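You operate a simulated robot arm through the tools that you are given. There is no shell and no other tool.

Carry out the task below with a simulated robot arm. There is one attempt and no reset: what you move stays moved.

JOB
Lock the aisle-side roll and set its drag to the yellow card.
Fine: tighten the thumb screw first; push the green lever to read the pull, and once more after the last turn of the collar; the line stays stopped.
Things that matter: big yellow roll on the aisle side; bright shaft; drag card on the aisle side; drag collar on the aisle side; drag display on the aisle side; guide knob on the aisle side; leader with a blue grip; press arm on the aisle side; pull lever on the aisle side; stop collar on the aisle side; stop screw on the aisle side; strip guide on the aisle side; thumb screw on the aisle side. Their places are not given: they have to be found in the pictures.

The check looks at the end state, three seconds after you hand in, the way a careful person would. Anything else that was tipped, shoved, dropped, spilled or broken makes it a failure.

ROBOT AND FRAMES
A 7-joint arm with a fingered hand, fixed in place. Base frame: the origin is on the floor under the middle of its stand, x ahead of it, y to its left, z up. Units: mm, rad, N and s.
With the tool pointing down near the work surface it reaches from about 100 to 760 mm from the base axis. Its first joint turns from -2.007 to 2.007 rad. Payload 5 kg.
The tool frame sits at the grasp point between the pads (the TCP): z along the fingers, y along the line on which they close. The tips reach 32 mm beyond it. The gripper opens to 160 mm; its body begins 89 mm behind the TCP. The gripper is a hand of 4 fingers: y runs from the thumb to the fingers, the wrist lies at [0, 0, -267] in the tool frame, and closing takes about 1.5 s.
Orientation is that of the tool frame in the base frame, as a unit quaternion [w, x, y, z]. With the fingers straight down and closing along the base's y, the tool's x points along the base's -x, its y along +y and its z along -z.

CONTROLS
- The arm moves only by the tool step_arm. Its argument "deltas" is a list of rows, each a list of 7 numbers: the turn, a rotation vector about the tool's x, y, z in rad, then the shift along the tool's x, y, z in m, then the finger opening in m, from 0 to 0.16. In form: [[ax, ay, az, x, y, z, jaw], ...]. A call has 1 to 20 rows; each row is the pose to reach, as a shift and turn from the pose commanded when the call began, along the tool's axes at that moment. A row lasts 0.2 s, in which the tool goes at most 50 mm and 0.15 rad; a call with a longer step from one row to the next is refused whole, and so is a gripper value outside its range. Where a pose cannot be reached the arm comes as near as it can. A force on the tool above 40 N (or 10 N above the force at the start of the call, whichever is more), or a blocked arm, ends the call early, and 0.2 s more pass. Each finger travels about 108 mm/s and halts on what it meets, pressing with about 34 N; the grip force reading is that of the motor and also rises with nothing between the fingers. The clock runs only during rows and for 0.2 s after the last one: add rows that repeat a pose to give the fingers time. It gives the time, the measured TCP pose, the force on the tool (base axes), the opening and the grip force at its end, in the units of the frame above (readings bear some noise), with the torque about the TCP (base axes, N m) and any sound that the robot's microphone picked up.
- Cameras (640 x 400 px; columns grow to the right, rows downward): "scene" is fixed at [220.4, 501, 1670]; the picture's right is [-0.60, -0.80, 0.00], its down [-0.50, 0.38, -0.78] and it looks along [0.62, -0.47, -0.63] (base axes); focal length 310 px, centre (320, 200). "wrist" rides on the gripper at [80, -4, -114] in the tool frame; the picture's right is [0.05, 1.00, 0.00], its down [-0.82, 0.04, -0.58] and it looks along [-0.58, 0.03, 0.82] (tool axes); focal length 265 px, centre (320, 200).
- get_image(camera): a new picture of that camera. It takes no simulated time.
- raise_lower(by): slides the trunk up (or, below 0, down) by that many mm; the arm rides with it, the base frame stays. It gives what a move gives, with no picture.
- hand_shape(shape): the hand has 4 fingers and takes this shape, open, in about a second: jaw (thumb against the fingers, like two jaws); tri (thumb and two fingers); tip (a fingertip pinch); poke (one finger out to press); point (the index stretched); flat (the hand flat); cup (the hand cupped); fist (a fist). The gripper value then closes the fingers along that shape, each until it touches; the sizes above hold for jaw. It gives what a move gives, with no picture.
- measure_at(camera, pixels): for up to 12 pixels [column, row] of the newest picture of that camera ("zoom" is the newest enlarged one), the place [x, y, z] in the base frame of the surface seen there, good to about 3 mm. It takes no simulated time.
- zoom(camera, box): a new picture of the part [left, top, right, bottom] of that camera's present view, enlarged. It takes no simulated time.
- close_job(): hands the job in; it is judged then, once.

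Open the gripper and draw the arm clear of the work before you hand the job in, unless the task says otherwise.

The tools are called after "Call:" as name(argument=value, ...) on one line, values as JSON. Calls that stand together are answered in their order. step_arm: Moves the arm, as the interface text tells. Its arguments: {"type":"object","properties":{"deltas":{"type":"array"}},"required":["deltas"]} The other tools are called the same way: raise_lower (by) moves the trunk up or down; hand_shape (shape) gives the hand a shape; get_image (camera) takes a picture; measure_at (camera, pixels) gives the place of the surface under pixels of a picture; zoom (camera, box) takes an enlarged picture of a part of a camera's view; close_job () hands the job in.

At the start:

```text
t: 0.0
tool_pos: [575.5, -75.1, 1347.7]
orientation: [0.0, 0.0, 1.0, 0.001]
contact_force: [0.3, -0.2, 0.1]
wrist_torque: [0.0, 0.01, -0.02]
finger_gap: 159.7
grip_force: 0.0
shape: jaw
trunk travel left (down, up): [-875.0, 115.0]
```

scene: 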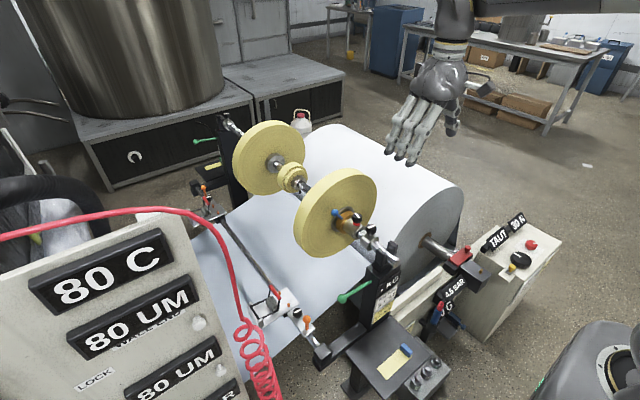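
wrist: 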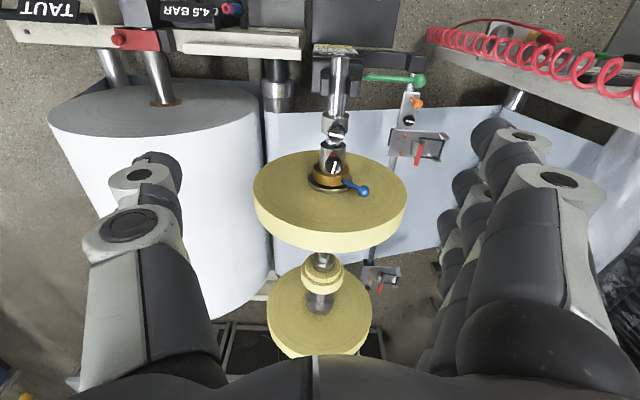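

The first pictures show the yellow roll on the shaft around scene (335,212), with a drag display and green lever near (385,290). I zoom in on these parts to identify them.

Call:
zoom(camera="scene", box=[290, 180, 410, 255])

Call:
zoom(camera="scene", box=[320, 240, 460, 400])

Call:
zoom(camera="wrist", box=[250, 40, 450, 200])

```text
5.33 times, centred on (350, 218) of scene
```

zoom: 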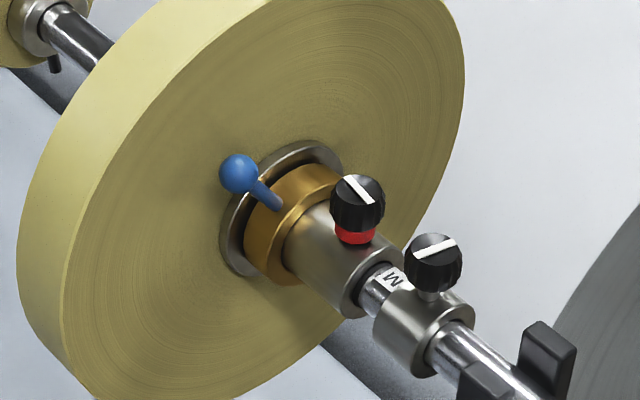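

```text
2.50 times, centred on (390, 320) of scene
```

zoom: 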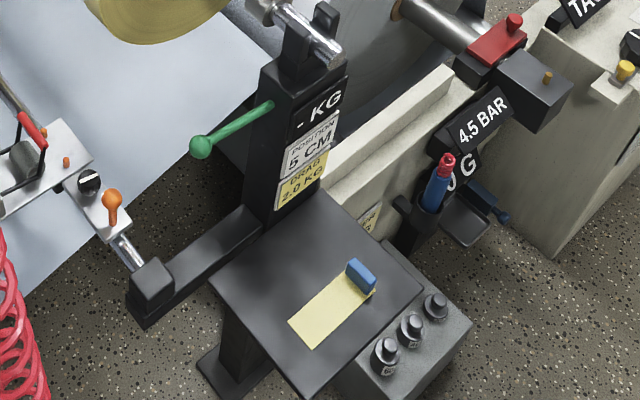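

```text
2.50 times, centred on (350, 120) of wrist
```

zoom: 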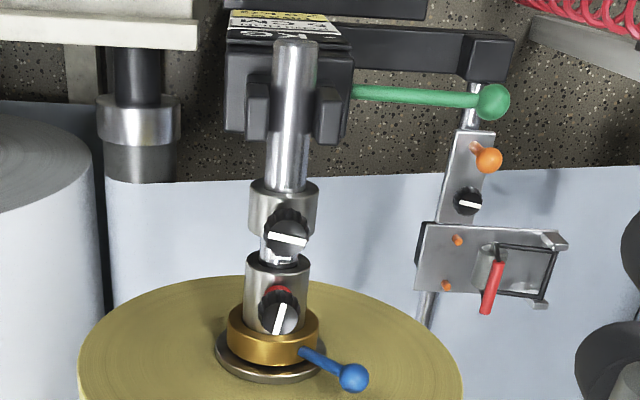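

The display reads "- KG", and the cards below read "POSITION 5 CM" and "DRAG 2.0 KG". I zoom more closely on the labels, the small card, and the hub.

Call:
zoom(camera="scene", box=[365, 260, 415, 330])

Call:
zoom(camera="scene", box=[325, 205, 395, 255])

Call:
zoom(camera="scene", box=[430, 200, 570, 340])

Call:
zoom(camera="wrist", box=[310, 110, 380, 210])

Call:
zoom(camera="scene", box=[180, 100, 320, 200])

Call:
zoom(camera="scene", box=[0, 200, 280, 400])

```text
5.71 times, centred on (390, 295) of scene
```

zoom: 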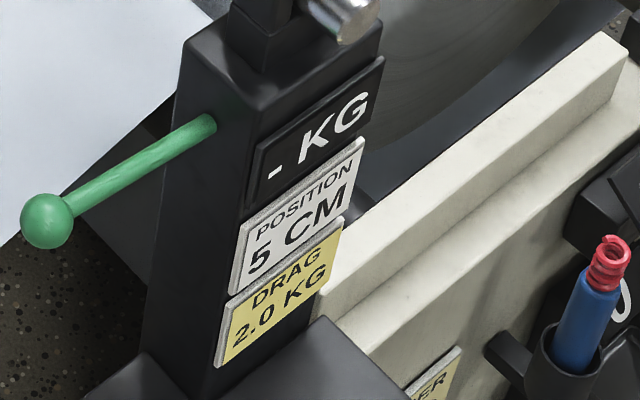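

```text
8.00 times, centred on (360, 230) of scene
```

zoom: 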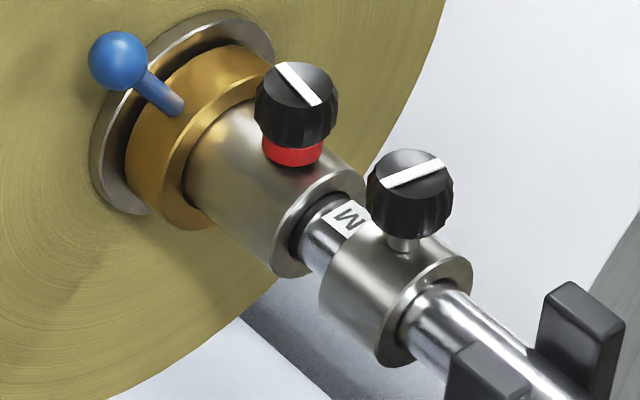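

```text
2.86 times, centred on (500, 270) of scene
```

zoom: 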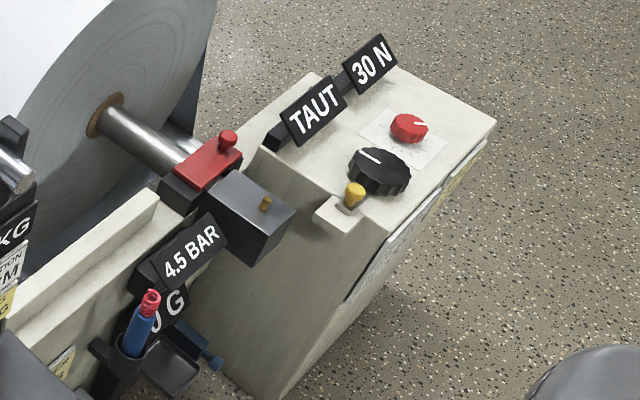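

```text
4.00 times, centred on (345, 160) of wrist
```

zoom: 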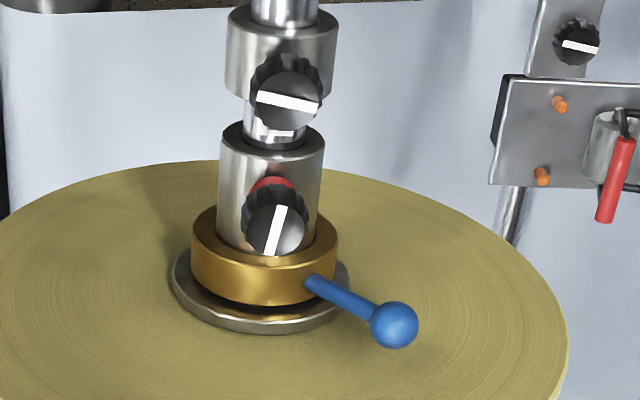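

```text
4.00 times, centred on (250, 150) of scene
```

zoom: 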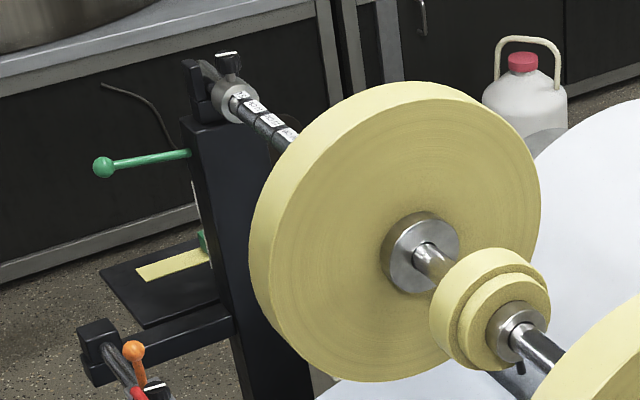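

```text
2.00 times, centred on (140, 300) of scene
```

zoom: 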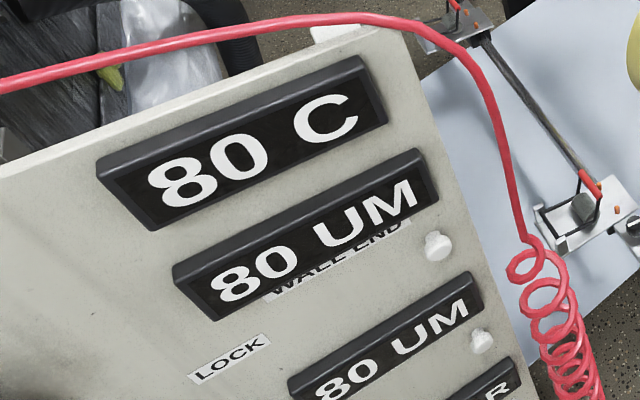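

The gold drag collar with the blue handle, the thumb screw with its red ring showing (loose), and the stop collar with its screw are all identified. I measure their places from the scene camera.

Call:
get_image(camera="scene")

Call:
zoom(camera="scene", box=[325, 205, 395, 255])

Call:
measure_at(camera="zoom", pixels=[[300, 80], [300, 150], [118, 60], [165, 100], [415, 180], [405, 200], [350, 290], [240, 190], [180, 60], [105, 170], [575, 300], [250, 160]])

Call:
measure_at(camera="scene", pixels=[[343, 298], [360, 288], [380, 275], [391, 281], [391, 296], [384, 310], [335, 215], [405, 350], [395, 365], [305, 320], [300, 315], [270, 300]])

```text
taken
```

scene: 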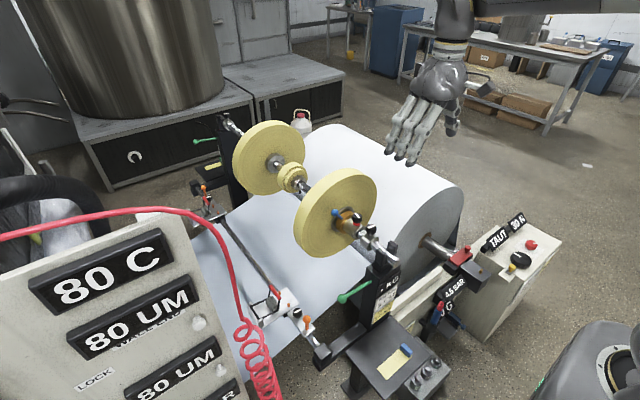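

```text
8.00 times, centred on (360, 230) of scene
```

zoom: 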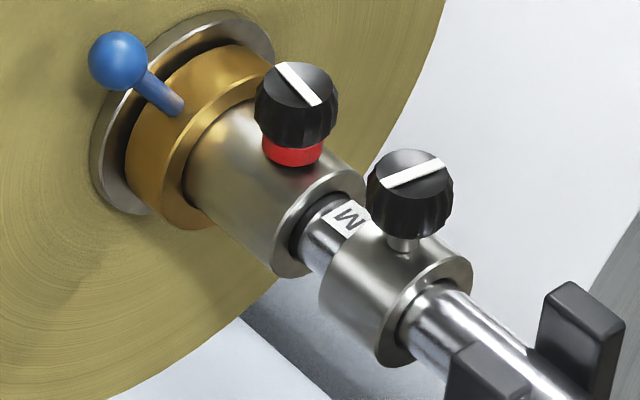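

```text
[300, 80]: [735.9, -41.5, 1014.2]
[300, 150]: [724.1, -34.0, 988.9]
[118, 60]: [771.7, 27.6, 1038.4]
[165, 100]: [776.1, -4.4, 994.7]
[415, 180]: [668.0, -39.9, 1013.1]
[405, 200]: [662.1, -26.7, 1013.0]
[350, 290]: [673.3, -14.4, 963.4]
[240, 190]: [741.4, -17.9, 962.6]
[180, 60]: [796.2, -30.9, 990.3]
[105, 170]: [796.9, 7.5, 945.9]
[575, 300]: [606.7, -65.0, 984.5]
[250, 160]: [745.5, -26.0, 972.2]
```

```text
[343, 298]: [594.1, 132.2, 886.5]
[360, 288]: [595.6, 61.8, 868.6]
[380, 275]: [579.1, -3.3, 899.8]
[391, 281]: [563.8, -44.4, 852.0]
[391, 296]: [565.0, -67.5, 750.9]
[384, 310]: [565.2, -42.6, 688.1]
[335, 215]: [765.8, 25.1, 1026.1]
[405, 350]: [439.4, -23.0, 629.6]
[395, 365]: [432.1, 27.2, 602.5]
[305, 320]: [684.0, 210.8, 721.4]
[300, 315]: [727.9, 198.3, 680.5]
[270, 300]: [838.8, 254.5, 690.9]
```

The shaft runs along x at about y=-40, z≈960; the thumb screw is at about (736,-41,1005) and the blue handle ball at (772,28,1038). I try the "tip" shape while the hand is clear to see how the fingers lie.

Call:
hand_shape(shape="tip")

Call:
get_image(camera="wrist")

Call:
zoom(camera="scene", box=[360, 0, 520, 170])

```text
t: 0.9
tool_pos: [575.7, -74.8, 1346.8]
orientation: [0.0, 0.0, 1.0, 0.0]
contact_force: [-0.6, -0.1, -0.2]
wrist_torque: [-0.03, 0.04, -0.02]
finger_gap: 159.8
grip_force: 0.0
shape: tip
trunk travel left (down, up): [-875.0, 115.0]
```

```text
taken
```

wrist: 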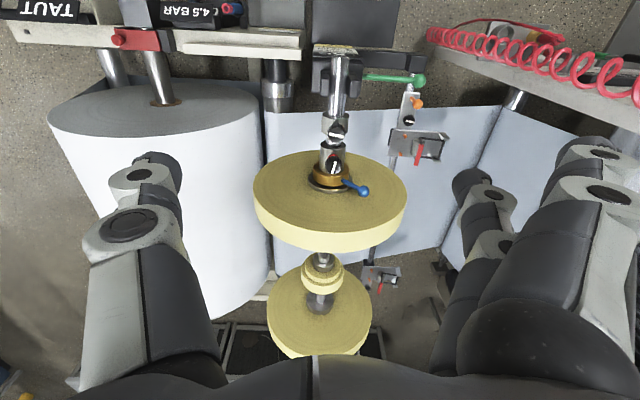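

```text
2.35 times, centred on (440, 85) of scene
```

zoom: 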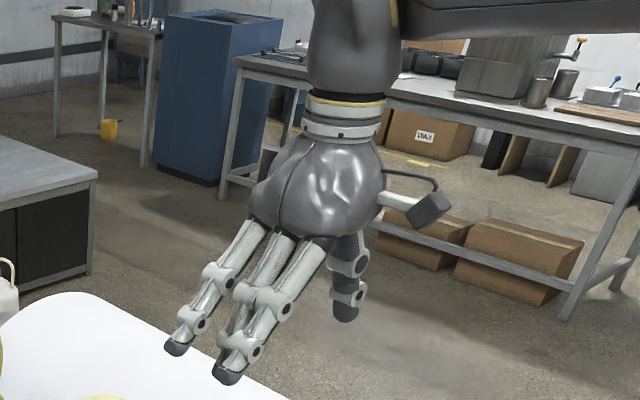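

The tip shape is open now; I close the fingers here in the free air to a small gap to see where the fingertips meet.

Call:
step_arm(deltas=[[0, 0, 0, 0, 0, 0, 0.03], [0, 0, 0, 0, 0, 0, 0.03], [0, 0, 0, 0, 0, 0, 0.03], [0, 0, 0, 0, 0, 0, 0.03], [0, 0, 0, 0, 0, 0, 0.03], [0, 0, 0, 0, 0, 0, 0.03], [0, 0, 0, 0, 0, 0, 0.03], [0, 0, 0, 0, 0, 0, 0.03]])

Call:
get_image(camera="wrist")

Call:
zoom(camera="scene", box=[360, 0, 520, 170])

```text
t: 2.7
tool_pos: [575.1, -75.8, 1346.2]
orientation: [0.0, 0.001, 1.0, 0.0]
contact_force: [-0.8, 0.4, -0.3]
wrist_torque: [0.03, -0.01, 0.03]
finger_gap: 30.9
grip_force: 0.0
shape: tip
trunk travel left (down, up): [-875.0, 115.0]
```

```text
taken
```

wrist: 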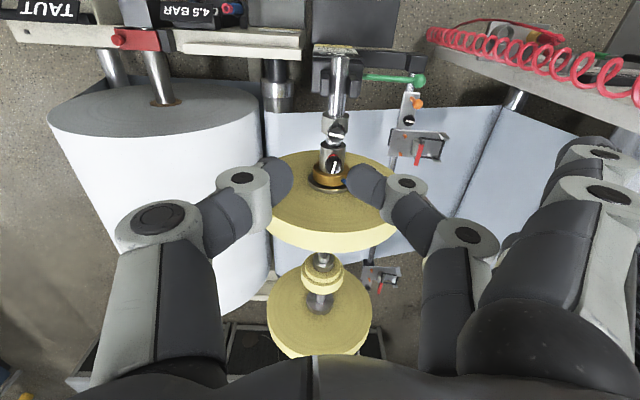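

```text
2.35 times, centred on (440, 85) of scene
```

zoom: 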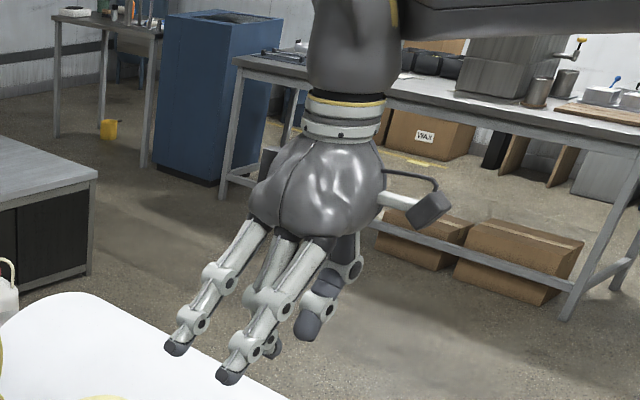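

In "tip" one middle finger meets the thumb while the outer two stay straight. I measure the roll's rim, the handle and the uprights to plan clearances.

Call:
measure_at(camera="scene", pixels=[[345, 172], [372, 175], [300, 250], [370, 200], [312, 185], [385, 245], [397, 257], [360, 226], [374, 232], [368, 228], [340, 295], [348, 293]])

Call:
measure_at(camera="wrist", pixels=[[332, 166], [338, 128], [364, 190], [345, 181], [258, 190], [400, 190], [330, 150], [337, 90], [420, 80], [330, 238], [380, 77], [320, 20]])

Call:
zoom(camera="wrist", box=[300, 30, 440, 200])

```text
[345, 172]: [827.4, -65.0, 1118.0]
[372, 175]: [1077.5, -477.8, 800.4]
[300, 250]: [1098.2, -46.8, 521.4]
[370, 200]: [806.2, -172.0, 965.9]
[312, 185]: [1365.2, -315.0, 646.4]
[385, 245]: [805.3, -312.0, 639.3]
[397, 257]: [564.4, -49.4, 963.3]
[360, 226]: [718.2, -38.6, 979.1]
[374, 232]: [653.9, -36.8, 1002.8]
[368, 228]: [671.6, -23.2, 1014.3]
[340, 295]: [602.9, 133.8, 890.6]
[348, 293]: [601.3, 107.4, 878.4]
```

```text
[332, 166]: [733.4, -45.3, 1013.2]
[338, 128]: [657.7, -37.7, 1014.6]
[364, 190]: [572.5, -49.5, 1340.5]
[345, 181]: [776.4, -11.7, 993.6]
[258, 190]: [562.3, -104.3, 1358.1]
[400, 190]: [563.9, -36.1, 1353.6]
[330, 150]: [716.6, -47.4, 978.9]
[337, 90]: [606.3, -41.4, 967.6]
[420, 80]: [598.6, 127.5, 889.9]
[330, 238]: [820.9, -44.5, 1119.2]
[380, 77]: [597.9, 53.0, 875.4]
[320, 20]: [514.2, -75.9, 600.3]
```

```text
2.35 times, centred on (370, 115) of wrist
```

zoom: 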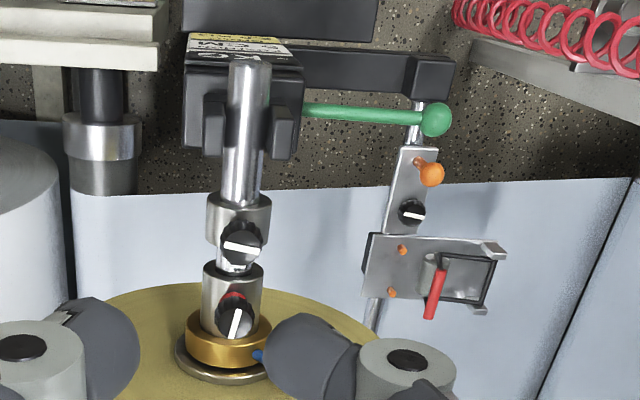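

I now measure the fingers themselves in the scene zoom, with the outer fingers straight and the middle one closed, to know the hand's real geometry.

Call:
zoom(camera="scene", box=[380, 70, 470, 170])

Call:
measure_at(camera="scene", pixels=[[435, 146], [455, 157], [475, 150], [491, 138], [433, 60]])

```text
4.00 times, centred on (425, 120) of scene
```

zoom: 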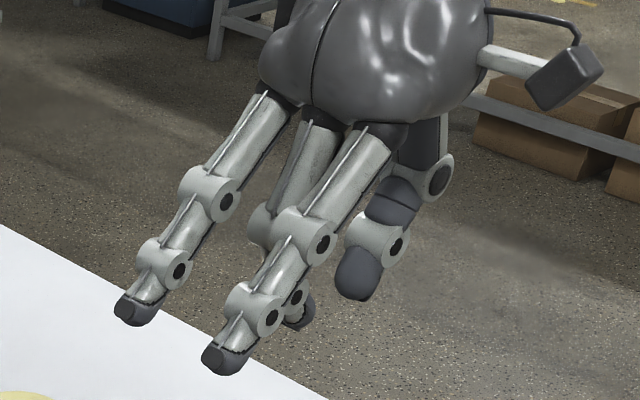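

```text
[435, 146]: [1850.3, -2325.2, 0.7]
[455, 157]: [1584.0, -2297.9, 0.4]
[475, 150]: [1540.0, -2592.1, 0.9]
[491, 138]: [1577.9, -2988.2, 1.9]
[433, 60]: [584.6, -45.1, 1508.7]
```

Call:
measure_at(camera="zoom", pixels=[[130, 308], [222, 358], [302, 318], [358, 275], [160, 262], [252, 305], [205, 190], [300, 232], [390, 200], [350, 130], [250, 110], [440, 170]])

```text
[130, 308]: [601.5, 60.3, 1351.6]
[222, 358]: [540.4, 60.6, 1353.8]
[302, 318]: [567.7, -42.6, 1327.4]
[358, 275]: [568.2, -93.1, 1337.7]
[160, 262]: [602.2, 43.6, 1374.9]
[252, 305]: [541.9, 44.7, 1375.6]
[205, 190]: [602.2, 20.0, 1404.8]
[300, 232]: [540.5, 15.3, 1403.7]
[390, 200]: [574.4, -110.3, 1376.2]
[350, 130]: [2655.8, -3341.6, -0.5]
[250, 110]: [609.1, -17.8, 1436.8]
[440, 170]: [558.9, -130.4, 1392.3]
```

The fingertips meet on the TCP axis with the outer fingers splayed well out (tips 136 mm to the +y side, at TCP height). I move high above the thumb screw with the hand turned about -0.8 rad and the gap at 60 mm.

Call:
step_arm(deltas=[[0, 0, -0.1, -0.02, 0.004, 0, 0.06], [0, 0, -0.2, -0.04, 0.008, 0, 0.06], [0, 0, -0.3, -0.06, 0.013, 0, 0.06], [0, 0, -0.4, -0.08, 0.017, 0, 0.06], [0, 0, -0.5, -0.1, 0.021, 0, 0.06], [0, 0, -0.6, -0.12, 0.026, 0, 0.06], [0, 0, -0.7, -0.14, 0.03, 0, 0.06], [0, 0, -0.8, -0.16, 0.034, 0, 0.06], [0, 0, -0.8, -0.16, 0.034, 0, 0.06]])

Call:
get_image(camera="scene")

Call:
get_image(camera="wrist")

```text
t: 4.7
tool_pos: [734.9, -41.8, 1348.2]
orientation: [0.0, -0.389, 0.921, 0.001]
contact_force: [0.6, -0.2, 0.2]
wrist_torque: [-0.05, -0.04, -0.01]
finger_gap: 59.7
grip_force: 0.0
shape: tip
out of reach, approached as far as the arm can: row 8
trunk travel left (down, up): [-875.0, 115.0]
```

```text
taken
```

scene: 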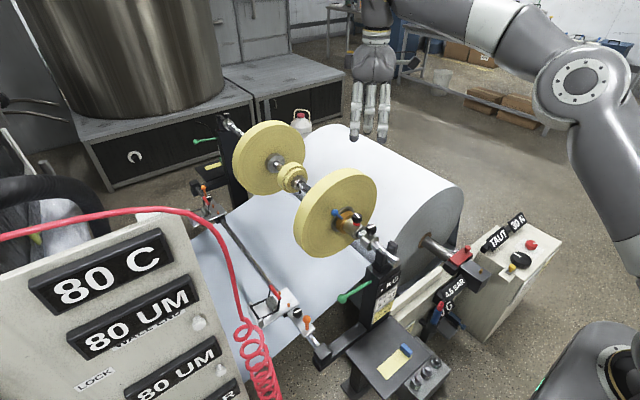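

```text
taken
```

wrist: 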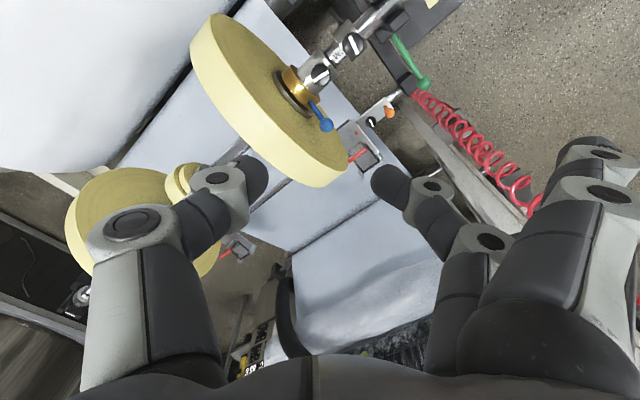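

The pose is just at the edge of reach at this arm height. I lower the trunk 150 mm and will do the rest with the arm, which should help reach.

Call:
raise_lower(by=-150)

Call:
get_image(camera="scene")

Call:
get_image(camera="wrist")

```text
t: 6.5
tool_pos: [734.4, -41.6, 1197.5]
orientation: [0.001, -0.389, 0.921, 0.0]
contact_force: [0.3, -1.0, 1.0]
wrist_torque: [0.01, 0.02, -0.01]
finger_gap: 59.7
grip_force: 0.0
shape: tip
trunk travel left (down, up): [-725.0, 265.0]
```

```text
taken
```

scene: 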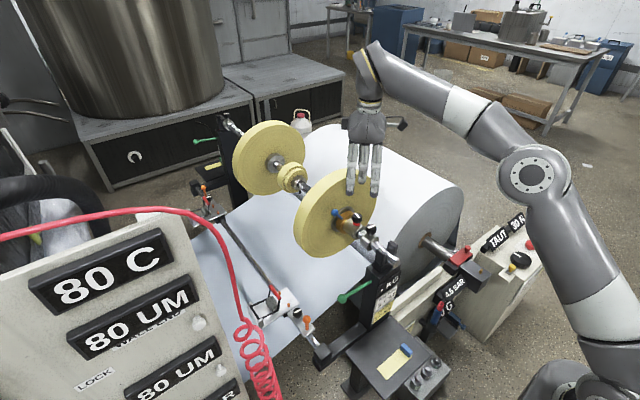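

```text
taken
```

wrist: 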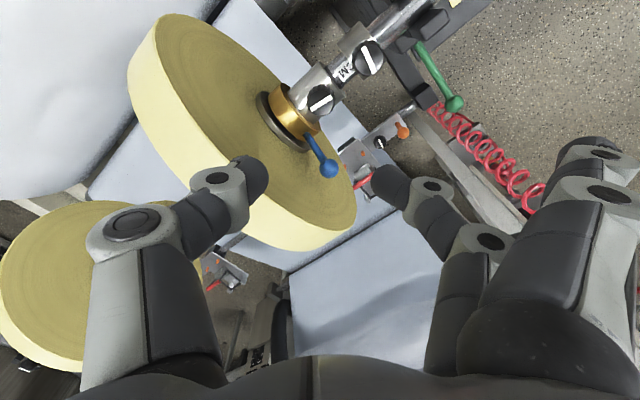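

The hand is now 185 mm above the screw. I zoom the wrist view on the hub for precise screw positions.

Call:
zoom(camera="wrist", box=[255, 20, 415, 180])

Call:
measure_at(camera="wrist", pixels=[[320, 97], [312, 107], [328, 90], [369, 58], [329, 169], [308, 140], [345, 72], [316, 75], [303, 103], [335, 99], [240, 60], [365, 40]])

```text
2.50 times, centred on (335, 100) of wrist
```

zoom: 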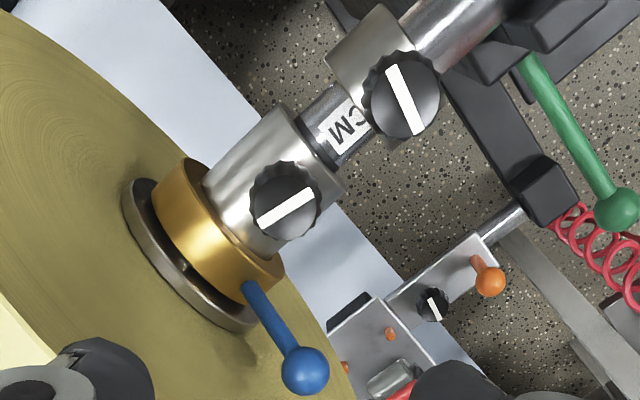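

```text
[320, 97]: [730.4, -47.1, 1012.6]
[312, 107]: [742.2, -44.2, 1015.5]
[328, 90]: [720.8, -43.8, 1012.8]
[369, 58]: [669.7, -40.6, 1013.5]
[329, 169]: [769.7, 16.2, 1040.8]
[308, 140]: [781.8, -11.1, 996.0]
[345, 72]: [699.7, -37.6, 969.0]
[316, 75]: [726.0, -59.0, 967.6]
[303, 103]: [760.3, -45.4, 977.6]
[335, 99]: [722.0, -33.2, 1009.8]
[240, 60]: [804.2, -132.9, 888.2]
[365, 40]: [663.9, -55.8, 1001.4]
```

Measuring the rim of the thumb screw and the stop screw in the zoomed image for their centres.

Call:
measure_at(camera="zoom", pixels=[[258, 205], [312, 195], [283, 172], [287, 232], [262, 180], [308, 222], [285, 205], [400, 90], [375, 90], [432, 100], [398, 62], [405, 128]])

Call:
measure_at(camera="zoom", pixels=[[270, 115], [245, 175], [320, 160], [195, 180], [240, 240], [190, 225], [305, 370], [270, 310], [250, 290], [300, 340], [345, 130], [380, 25]])

```text
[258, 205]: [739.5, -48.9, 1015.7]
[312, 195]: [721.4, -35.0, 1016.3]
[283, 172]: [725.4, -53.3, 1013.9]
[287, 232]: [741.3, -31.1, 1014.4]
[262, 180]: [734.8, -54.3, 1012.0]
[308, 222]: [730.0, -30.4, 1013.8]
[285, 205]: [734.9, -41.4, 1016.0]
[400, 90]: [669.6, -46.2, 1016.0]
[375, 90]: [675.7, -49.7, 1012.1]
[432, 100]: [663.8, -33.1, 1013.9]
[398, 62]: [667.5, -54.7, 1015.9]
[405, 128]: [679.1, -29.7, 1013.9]
```

```text
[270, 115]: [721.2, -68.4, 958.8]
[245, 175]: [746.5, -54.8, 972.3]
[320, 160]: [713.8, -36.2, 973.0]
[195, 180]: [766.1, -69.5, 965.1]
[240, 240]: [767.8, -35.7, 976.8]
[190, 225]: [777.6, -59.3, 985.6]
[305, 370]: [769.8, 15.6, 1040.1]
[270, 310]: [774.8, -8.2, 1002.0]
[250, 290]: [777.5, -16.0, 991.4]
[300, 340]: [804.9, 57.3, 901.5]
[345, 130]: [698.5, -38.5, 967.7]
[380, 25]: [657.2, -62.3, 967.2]
```

The thumb screw centre is about (732.5,-42.5) with its top at z≈1014 and radius ≈15; ball of the blue handle at about (774,21,1032). I go down to z=1060, fingertips just above the screw, and check.

Call:
step_arm(deltas=[[0, 0, 0, 0.001, 0.0007, 0.03, 0.06], [0, 0, 0, 0.002, 0.0007, 0.06, 0.06], [0, 0, 0, 0.002, 0.0007, 0.09, 0.06], [0, 0, 0, 0.002, 0.0007, 0.115, 0.06], [0, 0, 0, 0.002, 0.0007, 0.137, 0.06], [0, 0, 0, 0.002, 0.0007, 0.137, 0.06]])

Call:
get_image(camera="wrist")

Call:
zoom(camera="scene", box=[290, 120, 430, 260])

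```text
t: 7.8
tool_pos: [733.1, -42.3, 1063.0]
orientation: [0.001, -0.389, 0.921, 0.0]
contact_force: [0.4, -0.1, 0.7]
wrist_torque: [0.01, 0.0, -0.03]
finger_gap: 59.5
grip_force: 0.0
shape: tip
trunk travel left (down, up): [-725.0, 265.0]
```

```text
taken
```

wrist: 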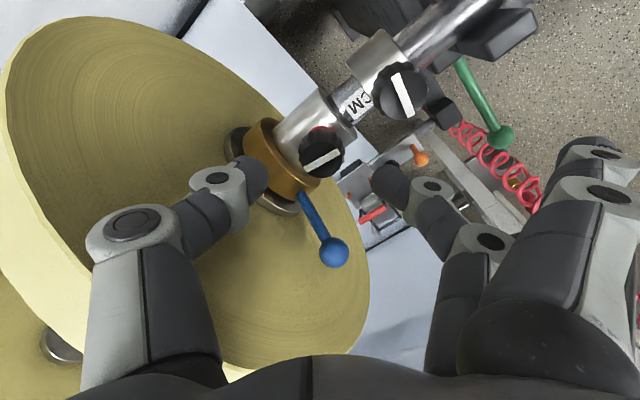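

```text
2.86 times, centred on (360, 190) of scene
```

zoom: 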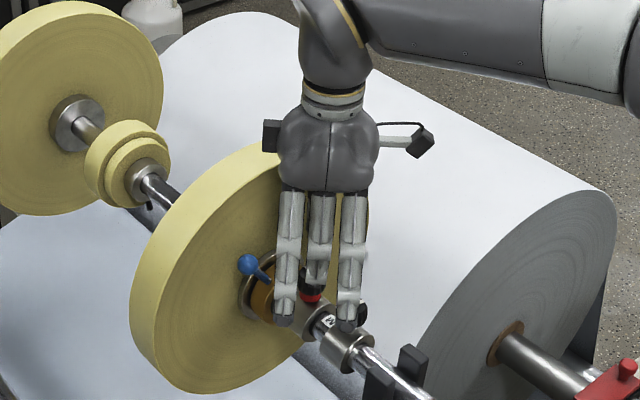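

The hand is poised over the screw. I measure the dark block by the palm and the thumb knuckles to check clearance from the roll before the last 45 mm down.

Call:
measure_at(camera="zoom", pixels=[[270, 137], [277, 125], [266, 148], [290, 130], [325, 290], [290, 315], [347, 320], [318, 282], [310, 298], [205, 160], [255, 150], [285, 160]])

Call:
measure_at(camera="wrist", pixels=[[125, 225], [217, 178], [248, 180], [390, 185], [432, 186], [320, 155], [322, 158], [305, 150], [340, 160], [333, 253]])

```text
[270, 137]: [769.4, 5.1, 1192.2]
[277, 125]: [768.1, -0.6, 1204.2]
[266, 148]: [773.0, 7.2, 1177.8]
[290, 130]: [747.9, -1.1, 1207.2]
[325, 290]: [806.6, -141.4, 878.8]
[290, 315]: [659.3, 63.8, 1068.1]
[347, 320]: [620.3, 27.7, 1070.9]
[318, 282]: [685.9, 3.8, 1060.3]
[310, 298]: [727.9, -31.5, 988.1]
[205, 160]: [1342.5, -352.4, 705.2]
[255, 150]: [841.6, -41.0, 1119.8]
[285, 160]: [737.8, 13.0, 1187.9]
```

```text
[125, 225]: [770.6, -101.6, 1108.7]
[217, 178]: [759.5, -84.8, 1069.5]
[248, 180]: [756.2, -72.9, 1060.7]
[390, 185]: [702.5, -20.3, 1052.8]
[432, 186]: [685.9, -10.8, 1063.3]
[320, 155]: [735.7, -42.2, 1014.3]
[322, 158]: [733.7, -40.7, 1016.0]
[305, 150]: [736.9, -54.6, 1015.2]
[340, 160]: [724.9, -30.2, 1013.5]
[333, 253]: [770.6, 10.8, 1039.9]
```

Clearances look fine (roll face at x≈805, thumb knuckle near 785). I go straight down to about z=1017 with the gap still at 60 mm.

Call:
step_arm(deltas=[[0, 0, 0, 0.0005, 0.0, 0.015, 0.06], [0, 0, 0, 0.0005, 0.0, 0.03, 0.06], [0, 0, 0, 0.0005, 0.0, 0.04, 0.06], [0, 0, 0, 0.0005, 0.0, 0.046, 0.06], [0, 0, 0, 0.0005, 0.0, 0.046, 0.06]])

Call:
get_image(camera="wrist")

Call:
zoom(camera="scene", box=[310, 160, 410, 260])

```text
t: 9.1
tool_pos: [733.3, -44.5, 1016.4]
orientation: [0.0, -0.389, 0.921, -0.001]
contact_force: [0.4, -0.3, -0.2]
wrist_torque: [0.01, 0.02, 0.01]
finger_gap: 59.8
grip_force: 0.1
shape: tip
trunk travel left (down, up): [-725.0, 265.0]
```

```text
taken
```

wrist: 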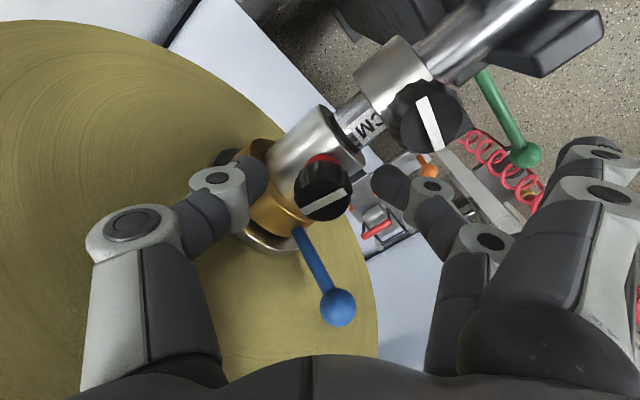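

```text
4.00 times, centred on (360, 210) of scene
```

zoom: 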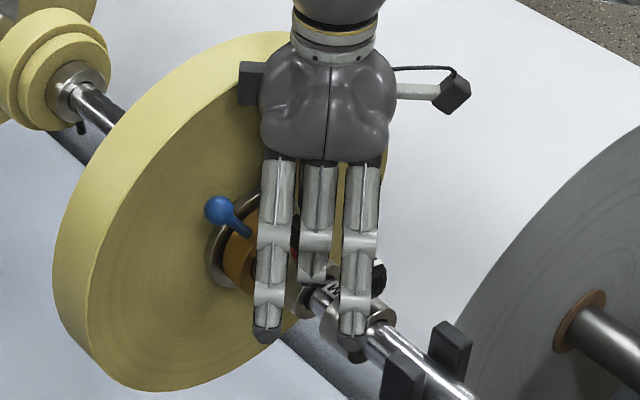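

The fingers straddle the knob without contact. I zoom the wrist view to check the centring of the knob between thumb and finger.

Call:
zoom(camera="wrist", box=[260, 130, 400, 230])

Call:
measure_at(camera="zoom", pixels=[[293, 263], [240, 280], [352, 235], [280, 225], [312, 310], [250, 245], [340, 290], [300, 265], [325, 225], [265, 300], [60, 200], [480, 200]])

```text
4.00 times, centred on (330, 180) of wrist
```

zoom: 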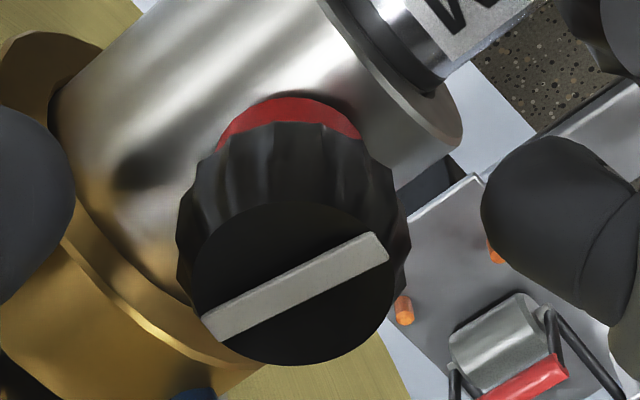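

```text
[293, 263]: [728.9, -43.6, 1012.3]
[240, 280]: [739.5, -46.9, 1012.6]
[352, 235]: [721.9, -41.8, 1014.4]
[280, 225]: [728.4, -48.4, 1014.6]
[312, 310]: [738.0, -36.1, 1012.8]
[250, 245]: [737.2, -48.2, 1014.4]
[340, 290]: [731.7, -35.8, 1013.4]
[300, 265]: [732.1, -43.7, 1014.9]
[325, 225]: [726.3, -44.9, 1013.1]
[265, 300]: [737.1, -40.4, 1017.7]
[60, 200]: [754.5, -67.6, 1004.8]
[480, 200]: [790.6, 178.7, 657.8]
```

The knob's centre is about 2 mm off the tool axis (tool -2, +2). I correct that and close the pinch on the knob.

Call:
step_arm(deltas=[[0, 0, 0, -0.002, 0.002, 0.0, 0.06], [0, 0, 0, -0.002, 0.002, 0.0, 0.04], [0, 0, 0, -0.002, 0.002, 0.0, 0.025], [0, 0, 0, -0.002, 0.002, 0.0, 0.015], [0, 0, 0, -0.002, 0.002, 0.0, 0.015], [0, 0, 0, -0.002, 0.002, 0.0, 0.015]])

Call:
zoom(camera="wrist", box=[260, 130, 400, 230])

Call:
get_image(camera="wrist")

```text
t: 10.4
tool_pos: [734.3, -41.6, 1015.2]
orientation: [0.0, -0.389, 0.921, -0.001]
contact_force: [-0.1, -1.6, -3.0]
wrist_torque: [0.0, -0.04, -0.01]
finger_gap: 24.5
grip_force: 34.1
shape: tip
trunk travel left (down, up): [-725.0, 265.0]
```

```text
4.00 times, centred on (330, 180) of wrist
```

zoom: 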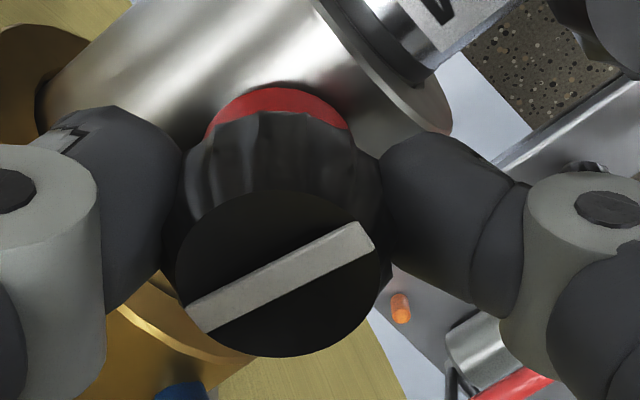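

```text
taken
```

wrist: 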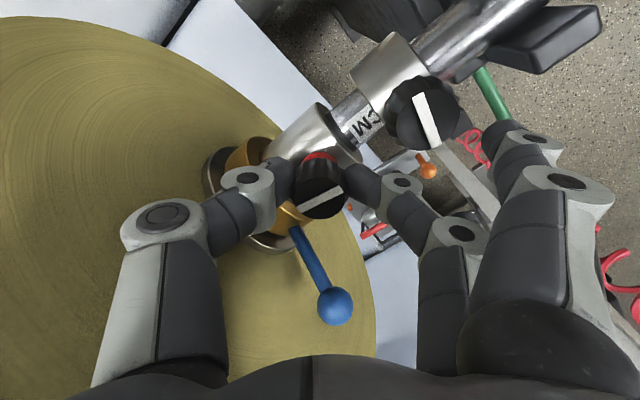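

The pinch holds the knob with 34 N. I turn it clockwise (+z of the tool) by 0.5 rad and check the torque and the picture.

Call:
step_arm(deltas=[[0, 0, 0.1, 0, 0, 0, 0.015], [0, 0, 0.2, 0, 0, 0, 0.015], [0, 0, 0.3, 0, 0, 0, 0.015], [0, 0, 0.4, 0, 0, 0, 0.015], [0, 0, 0.5, 0, 0, 0, 0.015]])

Call:
get_image(camera="wrist")

Call:
zoom(camera="wrist", box=[260, 130, 400, 230])

```text
t: 11.7
tool_pos: [733.8, -39.0, 1015.9]
orientation: [0.0, -0.148, 0.989, 0.0]
contact_force: [2.8, -2.1, -2.8]
wrist_torque: [0.01, -0.03, 0.01]
finger_gap: 24.7
grip_force: 34.0
shape: tip
trunk travel left (down, up): [-725.0, 265.0]
```

```text
taken
```

wrist: 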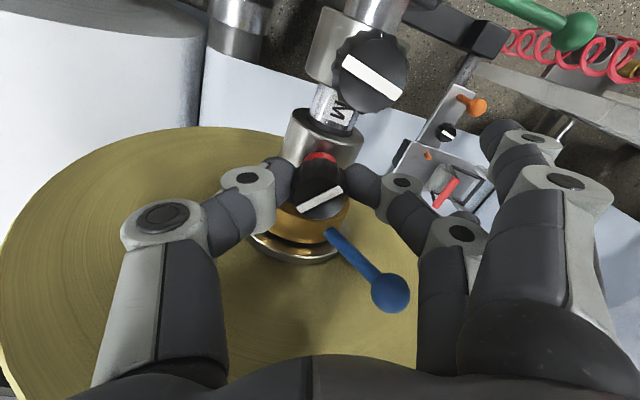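

```text
4.00 times, centred on (330, 180) of wrist
```

zoom: 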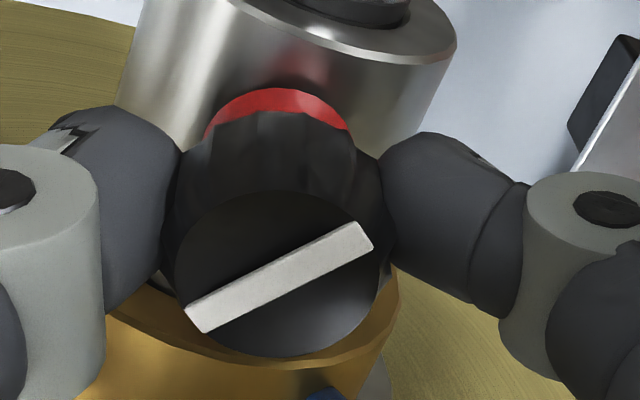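

The knob turns with the hand (its white bar stays fixed relative to the fingers) with little torque. I continue another 0.4 rad.

Call:
step_arm(deltas=[[0, 0, 0.1, 0, 0, 0, 0.015], [0, 0, 0.2, 0, 0, 0, 0.015], [0, 0, 0.3, 0, 0, 0, 0.015], [0, 0, 0.4, 0, 0, 0, 0.015]])

Call:
get_image(camera="wrist")

Call:
zoom(camera="wrist", box=[260, 130, 400, 230])

Call:
zoom(camera="scene", box=[310, 140, 430, 260])

```text
t: 12.7
tool_pos: [733.3, -40.8, 1016.2]
orientation: [0.001, 0.051, 0.999, 0.002]
contact_force: [5.1, 0.2, 2.5]
wrist_torque: [0.03, -0.18, 0.11]
finger_gap: 24.6
grip_force: 34.6
shape: tip
trunk travel left (down, up): [-725.0, 265.0]
```

```text
taken
```

wrist: 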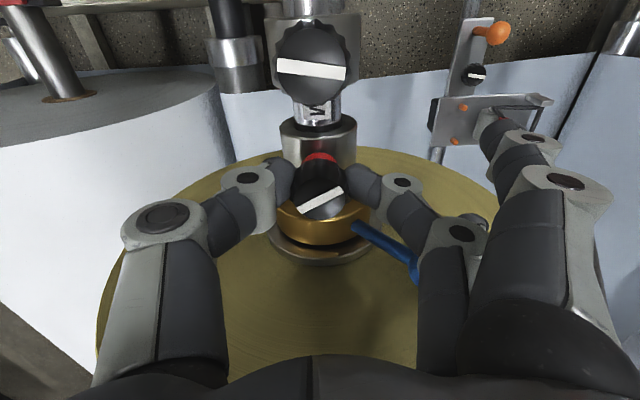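

```text
4.00 times, centred on (330, 180) of wrist
```

zoom: 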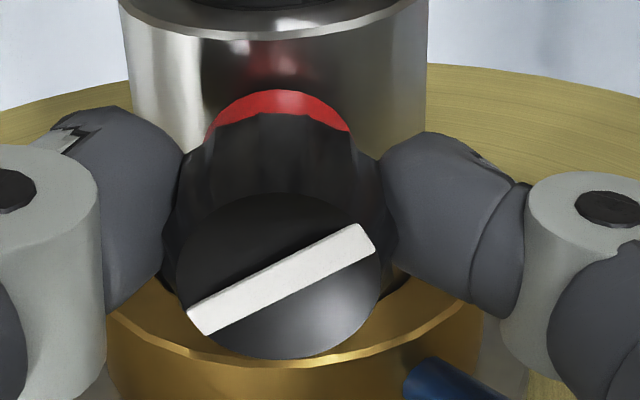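

```text
3.33 times, centred on (370, 200) of scene
```

zoom: 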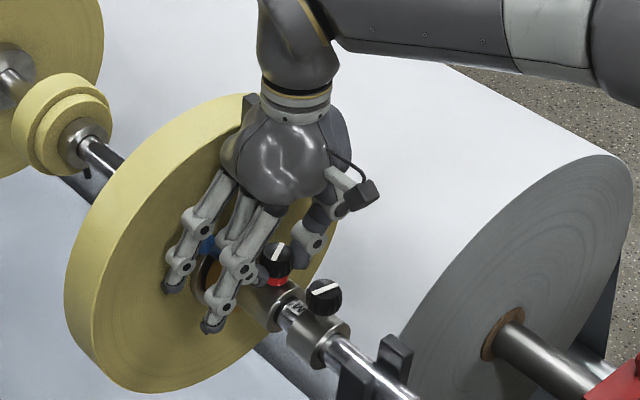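

The knob followed a full 0.9 rad; the red ring still shows. I release, turn the open hand back to about -0.9 rad, and regrip.

Call:
step_arm(deltas=[[0, 0, 0, 0, 0, 0, 0.045], [0, 0, 0, 0, 0, 0, 0.045], [0, 0, -0.1, 0, 0, 0, 0.045], [0, 0, -0.22, 0, 0, 0, 0.045], [0, 0, -0.34, 0, 0, 0, 0.045], [0, 0, -0.46, 0, 0, 0, 0.045], [0, 0, -0.58, 0, 0, 0, 0.045], [0, 0, -0.7, 0, 0, 0, 0.045], [0, 0, -0.82, 0, 0, 0, 0.045], [0, 0, -0.94, 0, 0, 0, 0.045], [0, 0, -1.0, 0, 0, 0, 0.045], [0, 0, -1.0, 0, 0, 0, 0.045]])

Call:
get_image(camera="wrist")

Call:
zoom(camera="wrist", box=[260, 130, 400, 230])

```text
t: 15.2
tool_pos: [732.4, -39.7, 1014.3]
orientation: [0.001, -0.434, 0.901, 0.0]
contact_force: [-2.7, -2.2, 0.1]
wrist_torque: [-0.1, 0.09, -0.12]
finger_gap: 44.4
grip_force: 0.0
shape: tip
trunk travel left (down, up): [-725.0, 265.0]
```

```text
taken
```

wrist: 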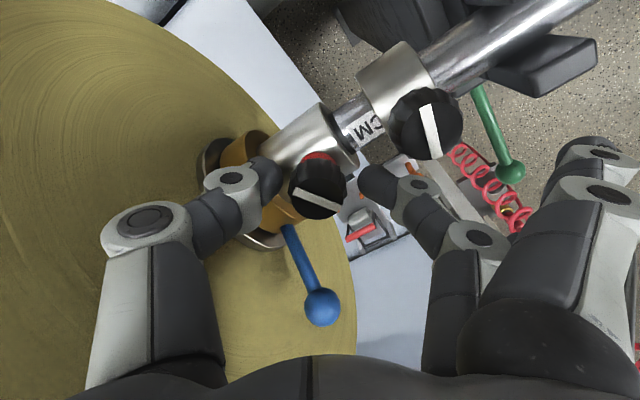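

```text
4.00 times, centred on (330, 180) of wrist
```

zoom: 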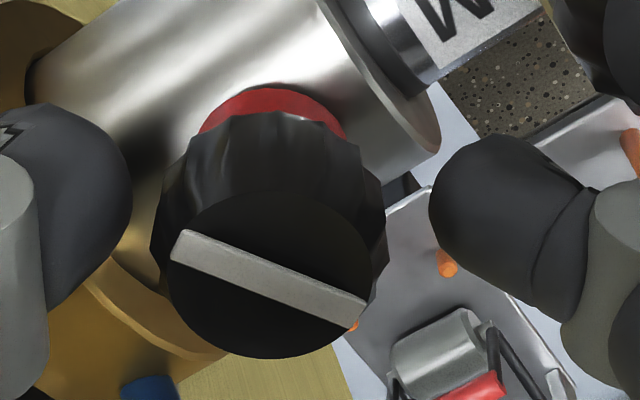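

The knob's bar has clearly turned relative to the hub. A small residual force shows, so I take one resting row to see whether anything is being touched, then regrip.

Call:
step_arm(deltas=[[0, 0, 0, 0, 0, 0, 0.045]])

Call:
zoom(camera="scene", box=[310, 140, 430, 260])

```text
t: 15.7
tool_pos: [733.5, -40.4, 1014.9]
orientation: [0.001, -0.435, 0.9, 0.0]
contact_force: [-2.6, -2.3, 2.4]
wrist_torque: [-0.09, 0.01, -0.13]
finger_gap: 44.0
grip_force: 0.0
shape: tip
trunk travel left (down, up): [-725.0, 265.0]
```

```text
3.33 times, centred on (370, 200) of scene
```

zoom: 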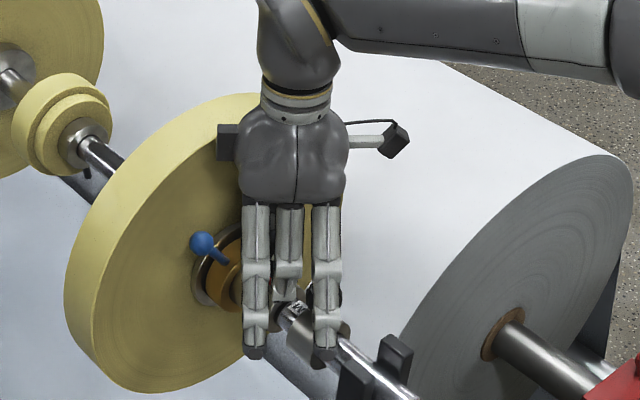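

The thumb tip seems to be brushing the gold collar's edge, so I raise the hand 4 mm and turn back slightly to about -0.8 rad before regripping.

Call:
step_arm(deltas=[[0, 0, 0, 0, 0, -0.004, 0.045], [0, 0, 0.08, 0, 0, -0.005, 0.045], [0, 0, 0.08, 0, 0, -0.005, 0.045]])

Call:
zoom(camera="wrist", box=[240, 120, 400, 240])

```text
t: 16.4
tool_pos: [733.8, -40.3, 1019.7]
orientation: [0.0, -0.397, 0.918, -0.001]
contact_force: [-0.1, 0.4, -0.2]
wrist_torque: [-0.01, -0.02, 0.0]
finger_gap: 44.6
grip_force: 0.0
shape: tip
trunk travel left (down, up): [-725.0, 265.0]
```

```text
3.33 times, centred on (320, 180) of wrist
```

zoom: 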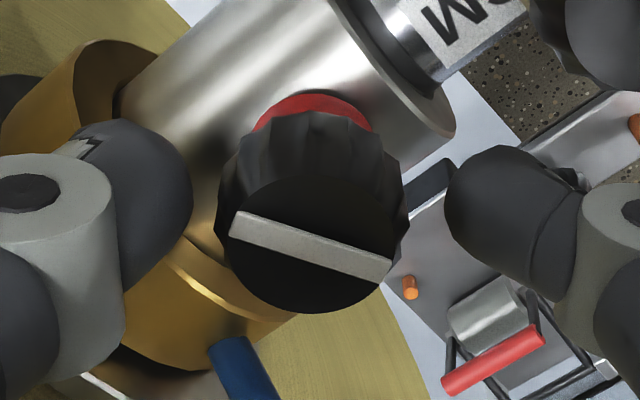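

The force is back to zero and the knob is centred. I grip again and turn 0.9 rad clockwise.

Call:
step_arm(deltas=[[0, 0, 0, 0, -0.001, 0, 0.03], [0, 0, 0, 0, -0.001, 0, 0.015], [0, 0, 0, 0, -0.001, 0, 0.015], [0, 0, 0, 0, -0.001, 0, 0.015], [0, 0, 0.1, 0, -0.001, 0, 0.015], [0, 0, 0.2, 0, -0.001, 0, 0.015], [0, 0, 0.3, 0, -0.001, 0, 0.015], [0, 0, 0.4, 0, -0.001, 0, 0.015], [0, 0, 0.5, 0, -0.001, 0, 0.015], [0, 0, 0.6, 0, -0.001, 0, 0.015], [0, 0, 0.7, 0, -0.001, 0, 0.015], [0, 0, 0.8, 0, -0.001, 0, 0.015], [0, 0, 0.9, 0, -0.001, 0, 0.015]])

Call:
get_image(camera="wrist")

Call:
zoom(camera="wrist", box=[240, 120, 400, 240])

```text
t: 19.2
tool_pos: [733.2, -39.9, 1020.3]
orientation: [0.0, 0.041, 0.999, 0.0]
contact_force: [-1.4, 2.1, -2.9]
wrist_torque: [0.12, 0.01, 1.04]
finger_gap: 25.0
grip_force: 33.8
shape: tip
trunk travel left (down, up): [-725.0, 265.0]
```

```text
taken
```

wrist: 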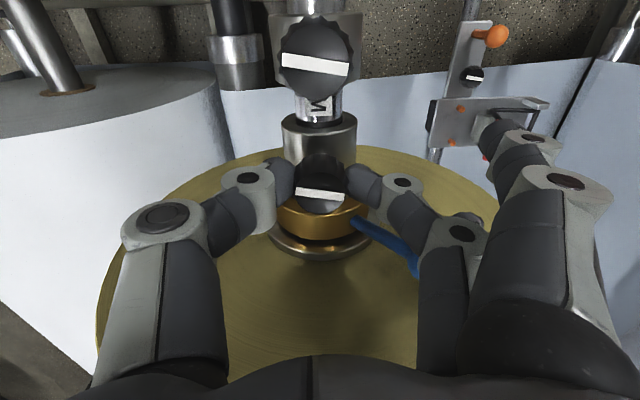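

```text
3.33 times, centred on (320, 180) of wrist
```

zoom: 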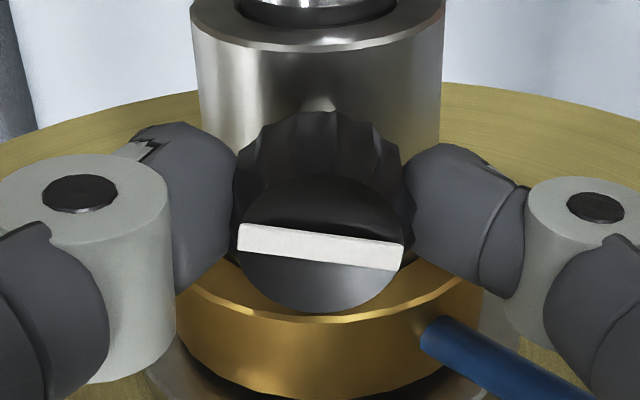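

The red ring has vanished and the reaction torque has risen to 1.04 N·m, so the thumb screw is seated. I release, turn back slightly, and lift clear.

Call:
step_arm(deltas=[[0, 0, 0, 0, 0, 0, 0.05], [0, 0, 0, 0, 0, 0, 0.05], [0, 0, 0, 0, 0, -0.02, 0.05], [0, 0, 0, 0, 0, -0.05, 0.05], [0, 0, 0, 0, 0, -0.09, 0.05], [0, 0, 0, 0, 0, -0.13, 0.05], [0, 0, 0, 0, 0, -0.17, 0.05], [0, 0, 0, 0.03, 0, -0.18, 0.05], [0, 0, 0, 0.07, 0, -0.18, 0.05], [0, 0, 0, 0.11, 0, -0.18, 0.05]])

Call:
get_image(camera="wrist")

Call:
zoom(camera="scene", box=[325, 205, 395, 255])

Call:
zoom(camera="wrist", box=[250, 40, 450, 200])

```text
t: 21.4
tool_pos: [622.7, -30.1, 1201.7]
orientation: [0.001, 0.041, 0.999, 0.0]
contact_force: [-0.3, -0.5, 0.8]
wrist_torque: [0.0, -0.04, 0.03]
finger_gap: 49.5
grip_force: 0.0
shape: tip
trunk travel left (down, up): [-725.0, 265.0]
```

```text
taken
```

wrist: 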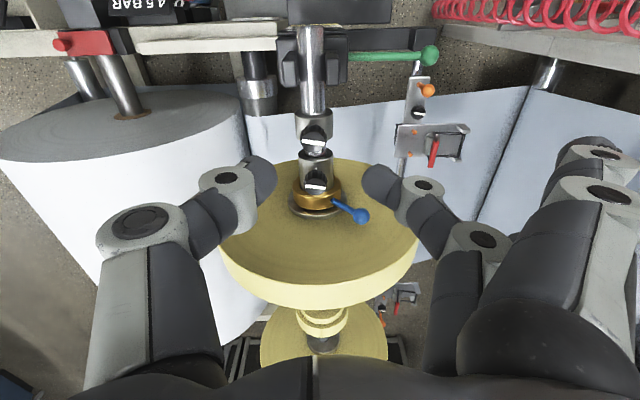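

```text
8.00 times, centred on (360, 230) of scene
```

zoom: 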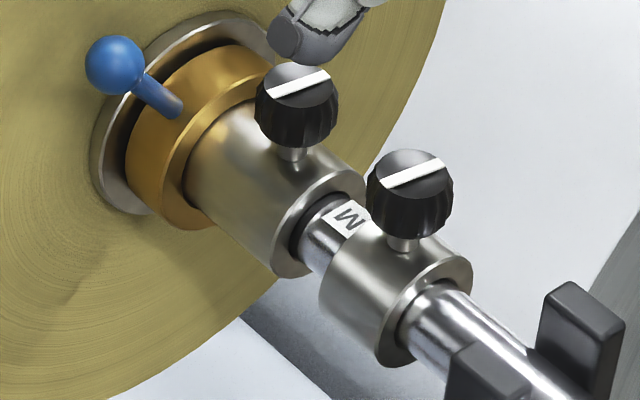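

```text
2.50 times, centred on (350, 120) of wrist
```

zoom: 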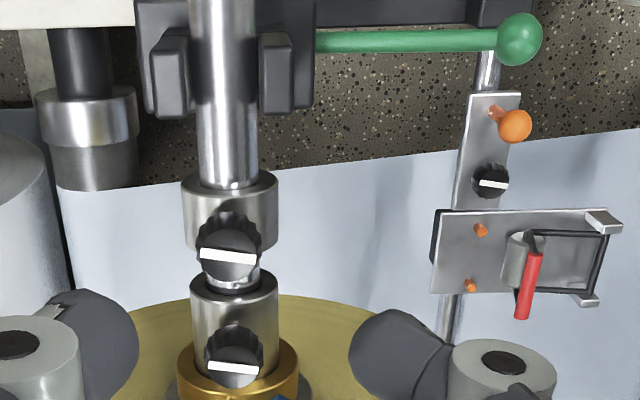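

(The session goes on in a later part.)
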